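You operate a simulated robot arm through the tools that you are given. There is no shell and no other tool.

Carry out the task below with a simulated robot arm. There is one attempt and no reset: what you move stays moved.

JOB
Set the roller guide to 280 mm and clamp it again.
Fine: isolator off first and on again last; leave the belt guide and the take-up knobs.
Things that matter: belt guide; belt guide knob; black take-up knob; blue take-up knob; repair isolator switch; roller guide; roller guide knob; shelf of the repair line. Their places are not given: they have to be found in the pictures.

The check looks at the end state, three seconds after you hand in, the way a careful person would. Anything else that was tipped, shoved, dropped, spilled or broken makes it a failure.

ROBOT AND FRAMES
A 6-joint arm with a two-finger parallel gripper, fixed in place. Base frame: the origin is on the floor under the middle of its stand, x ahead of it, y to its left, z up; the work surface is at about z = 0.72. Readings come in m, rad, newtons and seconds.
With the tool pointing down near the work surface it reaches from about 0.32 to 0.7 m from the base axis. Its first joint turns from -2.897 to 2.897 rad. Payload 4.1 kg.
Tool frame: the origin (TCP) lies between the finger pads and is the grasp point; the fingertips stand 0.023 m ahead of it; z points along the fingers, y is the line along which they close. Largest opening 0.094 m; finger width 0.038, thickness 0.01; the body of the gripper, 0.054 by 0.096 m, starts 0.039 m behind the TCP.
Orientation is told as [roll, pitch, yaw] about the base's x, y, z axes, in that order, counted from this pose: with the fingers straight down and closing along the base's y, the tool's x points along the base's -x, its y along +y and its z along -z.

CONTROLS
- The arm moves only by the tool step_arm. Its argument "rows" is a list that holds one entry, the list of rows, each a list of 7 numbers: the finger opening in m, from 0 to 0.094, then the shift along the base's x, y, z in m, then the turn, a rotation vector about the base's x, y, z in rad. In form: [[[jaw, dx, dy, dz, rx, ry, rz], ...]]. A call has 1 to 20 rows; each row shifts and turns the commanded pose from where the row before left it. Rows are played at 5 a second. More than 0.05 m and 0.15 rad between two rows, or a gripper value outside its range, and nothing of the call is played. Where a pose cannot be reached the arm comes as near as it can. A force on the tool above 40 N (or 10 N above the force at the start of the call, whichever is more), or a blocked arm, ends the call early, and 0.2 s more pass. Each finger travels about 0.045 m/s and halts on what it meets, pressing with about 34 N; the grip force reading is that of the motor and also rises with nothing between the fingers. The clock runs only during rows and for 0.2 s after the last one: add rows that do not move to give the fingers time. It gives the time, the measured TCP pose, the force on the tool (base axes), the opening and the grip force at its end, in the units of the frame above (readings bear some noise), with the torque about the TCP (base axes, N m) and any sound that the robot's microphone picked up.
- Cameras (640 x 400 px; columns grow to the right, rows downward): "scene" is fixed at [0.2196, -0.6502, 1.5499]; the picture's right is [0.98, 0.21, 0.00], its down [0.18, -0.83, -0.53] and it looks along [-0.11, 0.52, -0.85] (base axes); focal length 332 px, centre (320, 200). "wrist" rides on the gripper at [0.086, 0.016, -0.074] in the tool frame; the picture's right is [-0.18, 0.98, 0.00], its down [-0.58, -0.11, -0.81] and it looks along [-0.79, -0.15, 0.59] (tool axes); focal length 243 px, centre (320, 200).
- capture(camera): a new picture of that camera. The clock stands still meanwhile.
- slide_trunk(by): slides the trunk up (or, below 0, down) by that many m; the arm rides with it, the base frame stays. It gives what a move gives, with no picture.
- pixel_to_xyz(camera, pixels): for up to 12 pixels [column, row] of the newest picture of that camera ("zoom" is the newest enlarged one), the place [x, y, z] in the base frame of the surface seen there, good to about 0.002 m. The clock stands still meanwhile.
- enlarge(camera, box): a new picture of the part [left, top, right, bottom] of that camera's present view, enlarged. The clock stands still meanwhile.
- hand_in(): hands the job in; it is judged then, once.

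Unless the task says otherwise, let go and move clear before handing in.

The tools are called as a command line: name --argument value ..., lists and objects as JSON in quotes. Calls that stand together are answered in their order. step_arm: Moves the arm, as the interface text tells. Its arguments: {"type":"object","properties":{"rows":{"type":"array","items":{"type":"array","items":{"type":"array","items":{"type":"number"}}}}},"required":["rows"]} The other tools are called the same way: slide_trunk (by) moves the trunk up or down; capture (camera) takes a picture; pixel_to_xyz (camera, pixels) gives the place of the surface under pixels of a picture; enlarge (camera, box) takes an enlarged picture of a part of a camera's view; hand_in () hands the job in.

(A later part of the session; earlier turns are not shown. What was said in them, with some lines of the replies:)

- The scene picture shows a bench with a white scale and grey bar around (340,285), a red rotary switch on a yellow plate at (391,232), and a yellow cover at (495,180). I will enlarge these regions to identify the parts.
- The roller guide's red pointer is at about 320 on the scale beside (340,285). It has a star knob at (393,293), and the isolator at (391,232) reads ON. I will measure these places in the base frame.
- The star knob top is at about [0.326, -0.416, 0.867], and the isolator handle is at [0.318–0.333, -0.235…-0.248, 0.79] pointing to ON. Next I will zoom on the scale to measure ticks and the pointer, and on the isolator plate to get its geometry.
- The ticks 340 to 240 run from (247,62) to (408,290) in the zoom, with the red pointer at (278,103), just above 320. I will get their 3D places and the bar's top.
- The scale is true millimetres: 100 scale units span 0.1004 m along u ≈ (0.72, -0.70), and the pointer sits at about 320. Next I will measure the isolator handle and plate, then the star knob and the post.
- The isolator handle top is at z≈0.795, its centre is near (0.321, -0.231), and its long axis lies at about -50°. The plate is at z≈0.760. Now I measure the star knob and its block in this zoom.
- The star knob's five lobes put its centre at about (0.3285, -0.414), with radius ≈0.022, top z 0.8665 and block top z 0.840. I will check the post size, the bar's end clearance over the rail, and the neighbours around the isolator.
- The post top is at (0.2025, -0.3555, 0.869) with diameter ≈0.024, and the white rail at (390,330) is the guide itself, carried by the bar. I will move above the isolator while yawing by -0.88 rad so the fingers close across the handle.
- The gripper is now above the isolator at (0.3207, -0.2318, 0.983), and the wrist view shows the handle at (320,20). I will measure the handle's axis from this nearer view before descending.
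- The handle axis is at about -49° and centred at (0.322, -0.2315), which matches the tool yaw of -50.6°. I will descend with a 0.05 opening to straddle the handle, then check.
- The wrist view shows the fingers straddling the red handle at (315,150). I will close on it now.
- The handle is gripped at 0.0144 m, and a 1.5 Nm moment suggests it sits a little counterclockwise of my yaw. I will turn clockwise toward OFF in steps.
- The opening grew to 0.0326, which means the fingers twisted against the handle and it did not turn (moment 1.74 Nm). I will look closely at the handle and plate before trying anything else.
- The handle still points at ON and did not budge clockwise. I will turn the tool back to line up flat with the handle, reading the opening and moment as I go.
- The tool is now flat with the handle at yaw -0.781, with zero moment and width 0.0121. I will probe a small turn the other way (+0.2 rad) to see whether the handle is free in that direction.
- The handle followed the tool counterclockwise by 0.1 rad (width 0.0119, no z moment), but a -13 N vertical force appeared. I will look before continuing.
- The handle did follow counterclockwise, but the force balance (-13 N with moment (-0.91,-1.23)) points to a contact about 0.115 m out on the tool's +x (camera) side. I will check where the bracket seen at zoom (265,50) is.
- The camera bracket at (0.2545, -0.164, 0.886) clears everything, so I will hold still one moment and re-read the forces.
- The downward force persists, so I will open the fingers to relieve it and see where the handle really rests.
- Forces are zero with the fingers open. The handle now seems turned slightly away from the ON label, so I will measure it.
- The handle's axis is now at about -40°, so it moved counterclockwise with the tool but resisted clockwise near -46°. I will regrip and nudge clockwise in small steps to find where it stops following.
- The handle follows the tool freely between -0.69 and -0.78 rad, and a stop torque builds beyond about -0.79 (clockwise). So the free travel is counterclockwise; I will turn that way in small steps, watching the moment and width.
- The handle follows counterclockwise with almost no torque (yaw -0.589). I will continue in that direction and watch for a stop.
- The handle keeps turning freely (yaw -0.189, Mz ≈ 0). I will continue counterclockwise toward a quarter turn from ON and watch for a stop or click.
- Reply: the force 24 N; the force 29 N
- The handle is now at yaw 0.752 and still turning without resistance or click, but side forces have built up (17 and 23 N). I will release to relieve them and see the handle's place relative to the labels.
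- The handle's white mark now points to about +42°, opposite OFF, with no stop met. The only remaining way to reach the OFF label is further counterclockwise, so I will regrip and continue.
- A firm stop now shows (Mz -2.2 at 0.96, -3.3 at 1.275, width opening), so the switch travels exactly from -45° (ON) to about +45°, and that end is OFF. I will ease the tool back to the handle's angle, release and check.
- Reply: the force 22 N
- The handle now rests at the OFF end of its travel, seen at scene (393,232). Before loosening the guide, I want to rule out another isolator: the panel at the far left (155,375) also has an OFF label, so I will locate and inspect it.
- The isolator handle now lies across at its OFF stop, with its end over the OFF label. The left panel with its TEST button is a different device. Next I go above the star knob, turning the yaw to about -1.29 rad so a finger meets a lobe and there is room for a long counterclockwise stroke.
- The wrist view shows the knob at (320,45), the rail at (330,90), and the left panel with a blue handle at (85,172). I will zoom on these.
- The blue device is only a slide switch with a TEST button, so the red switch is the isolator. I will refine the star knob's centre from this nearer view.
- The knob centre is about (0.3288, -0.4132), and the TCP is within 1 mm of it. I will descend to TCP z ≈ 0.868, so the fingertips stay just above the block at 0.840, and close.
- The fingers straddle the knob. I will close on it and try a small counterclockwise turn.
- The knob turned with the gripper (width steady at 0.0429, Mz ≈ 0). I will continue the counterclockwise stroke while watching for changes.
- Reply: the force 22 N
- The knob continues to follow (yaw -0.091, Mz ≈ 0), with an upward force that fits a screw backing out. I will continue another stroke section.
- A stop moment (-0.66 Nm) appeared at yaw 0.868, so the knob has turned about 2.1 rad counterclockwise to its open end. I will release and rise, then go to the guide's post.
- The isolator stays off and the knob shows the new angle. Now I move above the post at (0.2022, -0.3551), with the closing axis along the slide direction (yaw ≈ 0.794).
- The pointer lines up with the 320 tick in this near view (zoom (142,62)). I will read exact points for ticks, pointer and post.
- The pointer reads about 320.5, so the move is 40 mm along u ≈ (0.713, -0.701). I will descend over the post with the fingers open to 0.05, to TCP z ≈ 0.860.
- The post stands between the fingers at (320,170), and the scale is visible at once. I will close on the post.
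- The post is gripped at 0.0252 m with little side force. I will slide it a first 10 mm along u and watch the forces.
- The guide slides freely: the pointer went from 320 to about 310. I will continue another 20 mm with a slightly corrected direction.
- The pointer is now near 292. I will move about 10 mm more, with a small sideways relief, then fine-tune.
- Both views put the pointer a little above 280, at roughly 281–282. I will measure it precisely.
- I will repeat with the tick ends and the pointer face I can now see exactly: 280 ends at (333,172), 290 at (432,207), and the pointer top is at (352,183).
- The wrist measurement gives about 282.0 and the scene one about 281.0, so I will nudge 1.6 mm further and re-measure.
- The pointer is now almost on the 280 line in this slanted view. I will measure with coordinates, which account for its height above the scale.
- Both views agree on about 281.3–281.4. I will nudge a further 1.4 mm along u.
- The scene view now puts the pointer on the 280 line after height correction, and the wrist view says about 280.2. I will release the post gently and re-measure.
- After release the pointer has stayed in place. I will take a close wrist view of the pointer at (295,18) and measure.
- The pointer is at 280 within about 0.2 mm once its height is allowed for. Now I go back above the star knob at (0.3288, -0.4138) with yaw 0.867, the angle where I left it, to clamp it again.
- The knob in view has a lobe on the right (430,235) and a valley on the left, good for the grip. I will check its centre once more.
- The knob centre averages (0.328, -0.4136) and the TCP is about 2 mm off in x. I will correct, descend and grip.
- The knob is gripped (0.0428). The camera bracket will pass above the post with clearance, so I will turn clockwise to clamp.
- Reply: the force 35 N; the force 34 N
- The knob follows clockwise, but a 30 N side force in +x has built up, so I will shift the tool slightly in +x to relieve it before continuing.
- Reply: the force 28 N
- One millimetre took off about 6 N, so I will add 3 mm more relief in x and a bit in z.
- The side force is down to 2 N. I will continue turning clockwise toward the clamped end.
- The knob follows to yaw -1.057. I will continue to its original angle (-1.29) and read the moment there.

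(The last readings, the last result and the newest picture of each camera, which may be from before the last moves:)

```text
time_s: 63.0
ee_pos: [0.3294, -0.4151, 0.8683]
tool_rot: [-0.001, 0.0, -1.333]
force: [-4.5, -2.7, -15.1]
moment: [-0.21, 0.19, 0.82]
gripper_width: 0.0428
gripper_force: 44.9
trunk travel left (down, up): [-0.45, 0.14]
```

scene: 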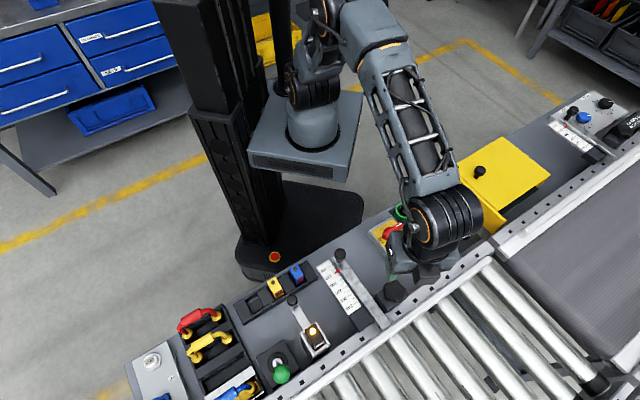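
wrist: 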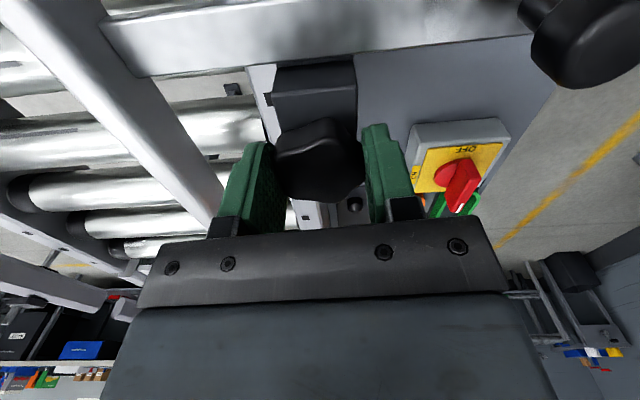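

A firm reaction (+0.99 Nm) came at the original angle, so the knob is tight again. I will release, rise and check the pointer and knob.

step_arm --rows '[[[0.056, 0, 0, 0, 0, 0, 0], [0.056, 0, 0, 0, 0, 0, 0], [0.056, 0, 0, 0, 0, 0, 0]]]'

step_arm --rows '[[[0.056, 0, 0, 0.03, 0, 0, 0], [0.056, 0, 0, 0.04, 0, 0, 0], [0.056, 0, 0, 0.04, 0, 0, 0], [0.056, 0, 0, 0.02, 0, 0, 0], [0.056, 0, 0, 0, 0, 0, 0]]]'

capture --camera "wrist"

enlarge --camera "scene" --box '[330, 262, 370, 302]'

enlarge --camera "wrist" --box '[120, 0, 360, 110]'

```text
time_s: 63.8
ee_pos: [0.329, -0.4133, 0.8691]
tool_rot: [0.0, -0.001, -1.335]
force: [0.5, -0.6, -0.2]
moment: [0.0, 0.0, -0.01]
gripper_width: 0.0558
gripper_force: 0.1
trunk travel left (down, up): [-0.45, 0.14]
```

```text
time_s: 65.0
ee_pos: [0.3302, -0.4125, 0.9989]
tool_rot: [0.001, 0.0, -1.334]
force: [0.3, -0.2, -0.1]
moment: [0.02, 0.0, -0.02]
gripper_width: 0.0559
gripper_force: 0.0
trunk travel left (down, up): [-0.45, 0.14]
```

```text
taken
```

wrist: 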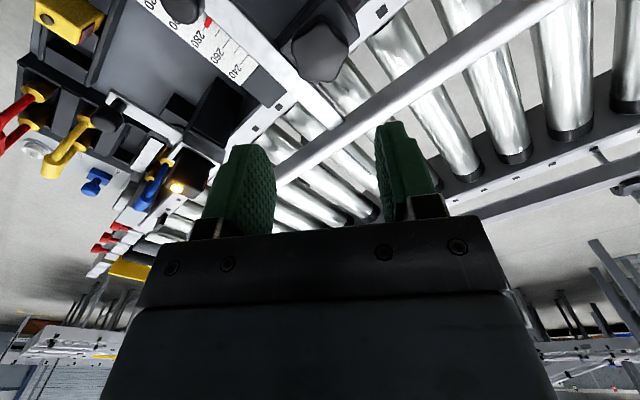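

```text
10.00 times, centred on (350, 282) of scene
```

zoom: 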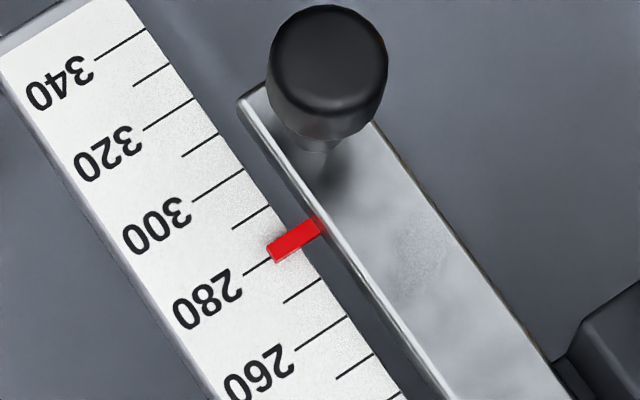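

```text
2.67 times, centred on (240, 55) of wrist
```

zoom: 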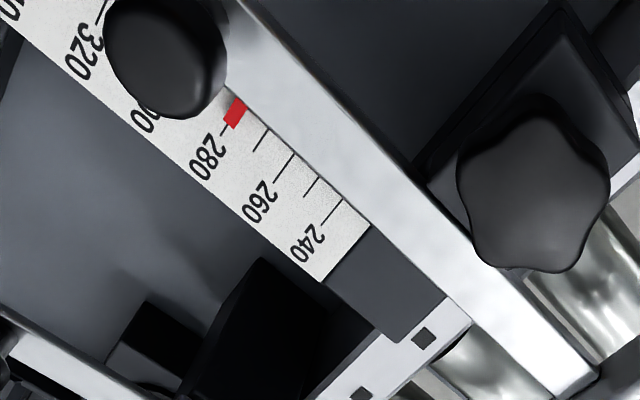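

The pointer is still on 280 after clamping, and the knob is back at its earlier angle. Now I return to the isolator with yaw about 0.80, where the handle rests.

step_arm --rows '[[[0.05, -0.0005, 0.012, -0.003, 0, 0, 0.142], [0.05, -0.0005, 0.012, -0.003, 0, 0, 0.142], [0.05, -0.0005, 0.012, -0.003, 0, 0, 0.142], [0.05, -0.0005, 0.012, -0.003, 0, 0, 0.142], [0.05, -0.0005, 0.012, -0.003, 0, 0, 0.142], [0.05, -0.0005, 0.012, -0.003, 0, 0, 0.142], [0.05, -0.0005, 0.012, -0.003, 0, 0, 0.142], [0.05, -0.0005, 0.012, -0.003, 0, 0, 0.142], [0.05, -0.0005, 0.012, -0.003, 0, 0, 0.142], [0.05, -0.0005, 0.012, -0.003, 0, 0, 0.142], [0.05, -0.0005, 0.012, -0.003, 0, 0, 0.142], [0.05, -0.0005, 0.012, -0.003, 0, 0, 0.142], [0.05, -0.0005, 0.012, -0.003, 0, 0, 0.142], [0.05, -0.0005, 0.012, -0.003, 0, 0, 0.142], [0.05, -0.0005, 0.014, -0.003, 0, 0, 0.142], [0.05, 0, 0, 0, 0, 0, 0]]]'

enlarge --camera "wrist" --box '[250, 0, 400, 110]'

capture --camera "scene"

```text
time_s: 68.4
ee_pos: [0.3212, -0.2311, 0.9527]
tool_rot: [0.0, 0.0, 0.8]
force: [-0.3, 0.1, 0.1]
moment: [0.0, 0.02, -0.03]
gripper_width: 0.0496
gripper_force: 0.0
trunk travel left (down, up): [-0.45, 0.14]
```

```text
3.64 times, centred on (325, 55) of wrist
```

zoom: 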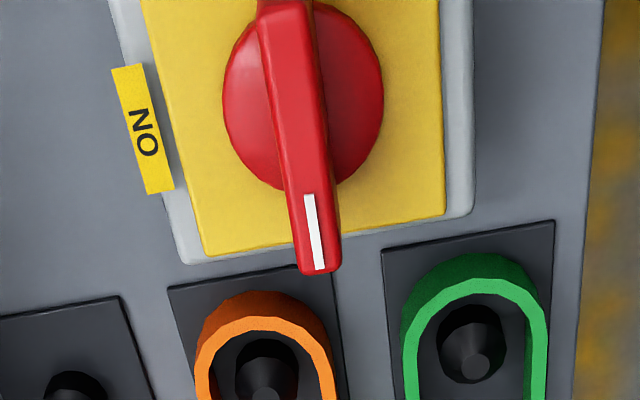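

```text
taken
```

scene: 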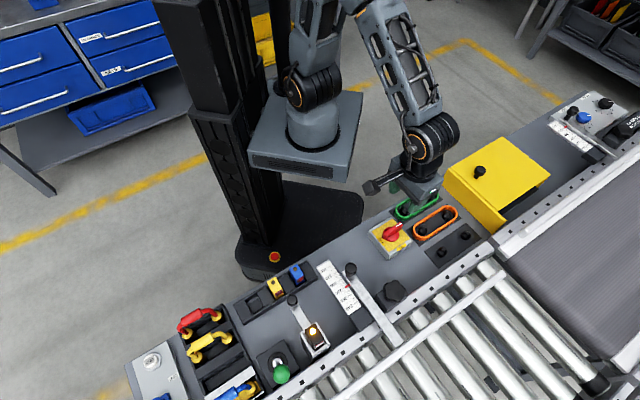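

All looks right: the guide rail has moved out and the handle is at yaw 0.80 under the tool. I will descend, grip and turn the isolator clockwise to ON.

step_arm --rows '[[[0.05, 0.0008, 0.0006, -0.04, 0, 0, 0], [0.05, 0, 0, -0.04, 0, 0, 0], [0.05, 0, 0, -0.04, 0, 0, 0], [0.05, 0, 0, -0.025, 0, 0, 0], [0.05, 0, 0, -0.0137, 0, 0, 0], [0.05, 0, 0, 0, 0, 0, 0]]]'

step_arm --rows '[[[0.02, 0, 0, 0, 0, 0, 0], [0.005, 0, 0, 0, 0, 0, 0], [0.005, 0, 0, 0, 0, 0, 0], [0.005, 0, 0, 0, 0, 0, 0]]]'

step_arm --rows '[[[0.005, 0, 0, 0, 0, 0, -0.08], [0.005, 0, 0, 0, 0, 0, -0.08], [0.005, 0, 0, 0, 0, 0, -0.08], [0.005, 0, 0, 0, 0, 0, -0.08], [0.005, 0, 0, 0, 0, 0, -0.08], [0.005, 0, 0, 0, 0, 0, 0]]]'

```text
time_s: 69.8
ee_pos: [0.3214, -0.2305, 0.794]
tool_rot: [0.001, 0.0, 0.798]
force: [0.0, -0.5, -0.6]
moment: [0.03, 0.01, -0.02]
gripper_width: 0.0497
gripper_force: 0.0
trunk travel left (down, up): [-0.45, 0.14]
```

```text
time_s: 70.8
ee_pos: [0.3221, -0.2299, 0.7949]
tool_rot: [0.0, 0.0, 0.796]
force: [-0.5, 3.1, -1.3]
moment: [0.34, -0.23, -0.61]
gripper_width: 0.0119
gripper_force: 44.7
trunk travel left (down, up): [-0.45, 0.14]
```

```text
time_s: 72.2
ee_pos: [0.3219, -0.2295, 0.7949]
tool_rot: [0.002, 0.001, 0.396]
force: [-6.5, 8.1, -22.8]
moment: [0.08, -1.34, -0.02]
gripper_width: 0.0119
gripper_force: 44.8
trunk travel left (down, up): [-0.45, 0.14]
```

The handle follows (yaw 0.396, width 0.0119). I will relieve the downward pull slightly as I continue clockwise.

step_arm --rows '[[[0.005, 0, 0, -0.001, 0, 0, 0], [0.005, 0, 0, -0.001, 0, 0, -0.08], [0.005, 0, 0, 0, 0, 0, -0.08], [0.005, 0, 0, 0, 0, 0, -0.08], [0.005, 0, 0, 0, 0, 0, -0.08], [0.005, 0, 0, 0, 0, 0, 0]]]'

step_arm --rows '[[[0.005, 0, 0, 0, 0, 0, -0.08], [0.005, 0, 0, 0, 0, 0, -0.08], [0.005, 0, 0, 0, 0, 0, -0.08], [0.005, 0, 0, 0, 0, 0, -0.08], [0.005, 0, 0, 0, 0, 0, -0.08], [0.005, 0, 0, 0, 0, 0, 0]]]'

```text
time_s: 73.6
ee_pos: [0.3214, -0.2292, 0.7952]
tool_rot: [-0.004, -0.002, 0.076]
force: [-3.8, 15.2, 26.0]
moment: [0.68, 0.64, 0.02]
gripper_width: 0.0118
gripper_force: 44.4
trunk travel left (down, up): [-0.45, 0.14]
```

```text
time_s: 75.0
ee_pos: [0.3219, -0.2316, 0.7938]
tool_rot: [-0.003, -0.002, -0.324]
force: [-0.3, 12.1, 31.3]
moment: [0.58, 0.5, 0.0]
gripper_width: 0.0122
gripper_force: 45.2
trunk travel left (down, up): [-0.45, 0.14]
```

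Now the vertical force is +31 N, so I will raise the tool 1 mm to relieve it and then go on.

step_arm --rows '[[[0.005, 0, 0.0005, 0.001, 0, 0, 0], [0.005, 0, 0, 0, 0, 0, 0]]]'

step_arm --rows '[[[0.005, 0, 0, 0, 0, 0, -0.08], [0.005, 0, 0, 0, 0, 0, -0.08], [0.005, 0, 0, 0, 0, 0, -0.08], [0.005, 0, 0, 0, 0, 0, -0.08], [0.005, 0, 0, 0, 0, 0, 0]]]'

```text
time_s: 75.6
ee_pos: [0.3219, -0.2299, 0.7942]
tool_rot: [0.0, 0.0, -0.324]
force: [-7.2, 2.3, 10.4]
moment: [-0.42, -1.46, 0.04]
gripper_width: 0.0119
gripper_force: 44.8
trunk travel left (down, up): [-0.45, 0.14]
```

```text
time_s: 76.8
ee_pos: [0.323, -0.2305, 0.7949]
tool_rot: [-0.001, 0.001, -0.642]
force: [-11.3, 4.4, 9.6]
moment: [-0.42, -0.43, -0.02]
gripper_width: 0.0119
gripper_force: 44.9
trunk travel left (down, up): [-0.45, 0.14]
```

The handle is at -0.642 rad. I will turn the last bit to the ON stop, which I felt at about -0.79 rad.

step_arm --rows '[[[0.005, 0, 0, 0, 0, 0, -0.06], [0.005, 0, 0, 0, 0, 0, -0.06], [0.005, 0, 0, 0, 0, 0, -0.04], [0.005, 0, 0, 0, 0, 0, 0]]]'

step_arm --rows '[[[0.005, 0, 0, 0, 0, 0, -0.04], [0.005, 0, 0, 0, 0, 0, 0]]]'

```text
time_s: 77.8
ee_pos: [0.3215, -0.2309, 0.7944]
tool_rot: [0.0, 0.002, -0.802]
force: [-13.6, 4.7, -6.8]
moment: [-0.74, -0.61, 0.95]
gripper_width: 0.0116
gripper_force: 44.8
trunk travel left (down, up): [-0.45, 0.14]
```

```text
time_s: 78.4
ee_pos: [0.3215, -0.2286, 0.7936]
tool_rot: [0.0, 0.003, -0.842]
force: [-13.5, 5.6, -12.8]
moment: [-0.54, -0.5, 1.87]
gripper_width: 0.0132
gripper_force: 44.4
trunk travel left (down, up): [-0.45, 0.14]
```

The ON stop is reached (Mz 1.87 Nm at -0.842). I will release, rise clear and check everything.

step_arm --rows '[[[0.05, 0, 0, 0, 0, 0, 0], [0.05, 0, 0, 0, 0, 0, 0], [0.05, 0, 0, 0, 0, 0, 0]]]'

step_arm --rows '[[[0.05, 0, 0, 0.03, 0, 0, 0], [0.05, 0, 0, 0.04, 0, 0, 0], [0.05, 0, 0, 0.04, 0, 0, 0], [0.05, 0, 0, 0.04, 0, 0, 0], [0.05, 0, 0, 0.04, 0, 0, 0], [0.05, 0, 0, 0, 0, 0, 0]]]'

capture --camera "scene"

enlarge --camera "wrist" --box '[260, 0, 390, 80]'

enlarge --camera "scene" --box '[364, 208, 420, 264]'

```text
time_s: 79.2
ee_pos: [0.3239, -0.2305, 0.7953]
tool_rot: [0.0, -0.001, -0.843]
force: [0.1, -0.3, -0.8]
moment: [-0.02, -0.02, 0.02]
gripper_width: 0.0499
gripper_force: 0.1
trunk travel left (down, up): [-0.45, 0.14]
```

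```text
time_s: 80.6
ee_pos: [0.3231, -0.2304, 0.9845]
tool_rot: [-0.001, 0.0, -0.841]
force: [0.4, 0.6, 0.1]
moment: [0.0, -0.02, 0.0]
gripper_width: 0.05
gripper_force: 0.1
trunk travel left (down, up): [-0.45, 0.14]
```

```text
taken
```

scene: 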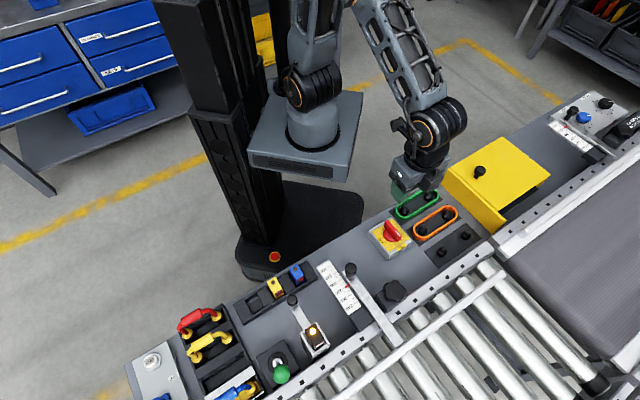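

```text
4.92 times, centred on (325, 40) of wrist
```

zoom: 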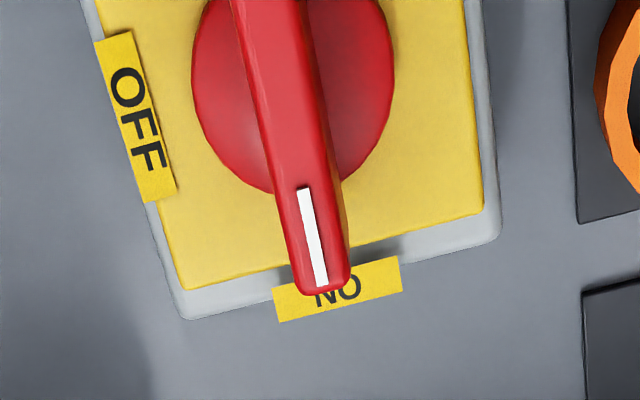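

```text
7.14 times, centred on (392, 236) of scene
```

zoom: 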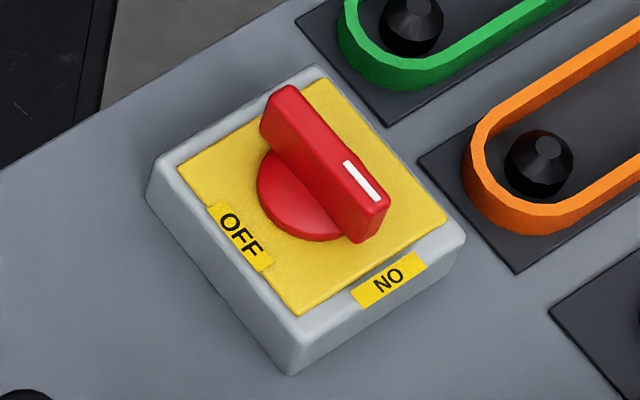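

The isolator looks exactly as at the start, mark on ON. I will do a last check of the guide pointer, the star knob and the untouched belt guide side.

enlarge --camera "scene" --box '[365, 265, 421, 321]'

enlarge --camera "scene" --box '[520, 75, 640, 150]'

enlarge --camera "scene" --box '[330, 270, 362, 302]'

```text
7.14 times, centred on (393, 293) of scene
```

zoom: 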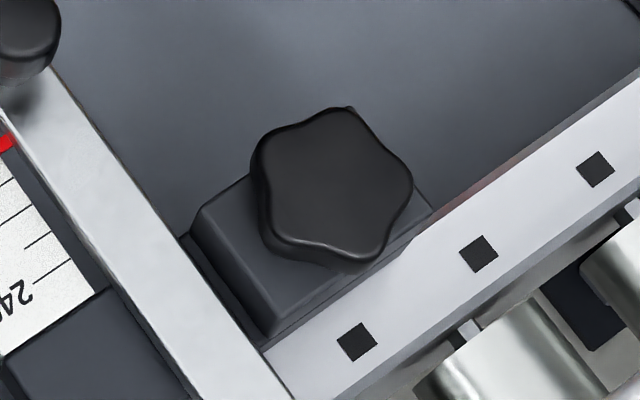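

```text
5.33 times, centred on (580, 112) of scene
```

zoom: 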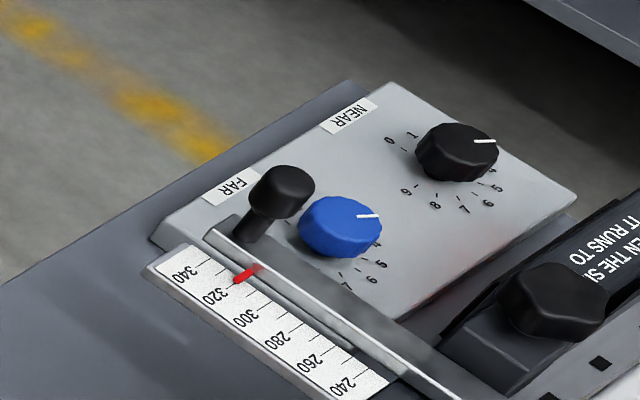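

```text
12.50 times, centred on (346, 286) of scene
```

zoom: 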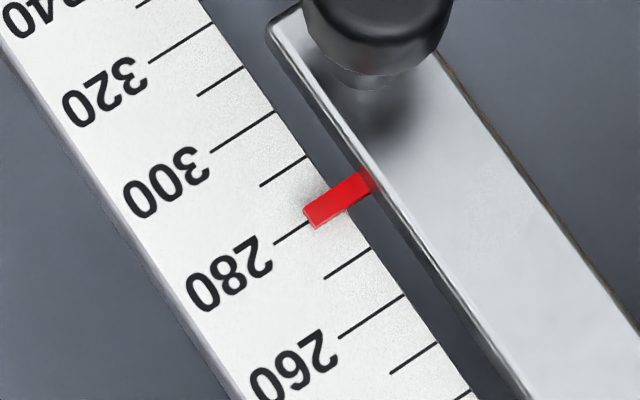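

The pointer (zoom (308,218)) sits on the 280 line once its height is allowed for. The star knob is back at its clamped angle, the isolator points to ON, and the belt guide and take-up knobs look unchanged. The arm is clear, so I hand in.

hand_in

```text
The job is handed in.
```

The roller guide is set to 280 mm and clamped again. The isolator was switched off first and turned back on last.

- **Guide:** it started at about 320 mm and I slid it by its post. In the last views the pointer was on the 280 line, within about 0.3 mm, and it stayed there after clamping.
- **Roller guide knob:** it turned about 2.1 rad open and then back to a firm stop at its original angle. I did not push on the guide to test the clamp.
- **Isolator:** it turns anticlockwise from ON to OFF, so at OFF the white mark points away from the OFF label. I first tried turning it clockwise, against its stop. It is back on its ON stop and looks the same as at the start.
- **Left alone:** I did not touch the belt guide, its knob or either take-up knob, and they look the same as in the first pictures.

The gripper is open and clear of the shelf.
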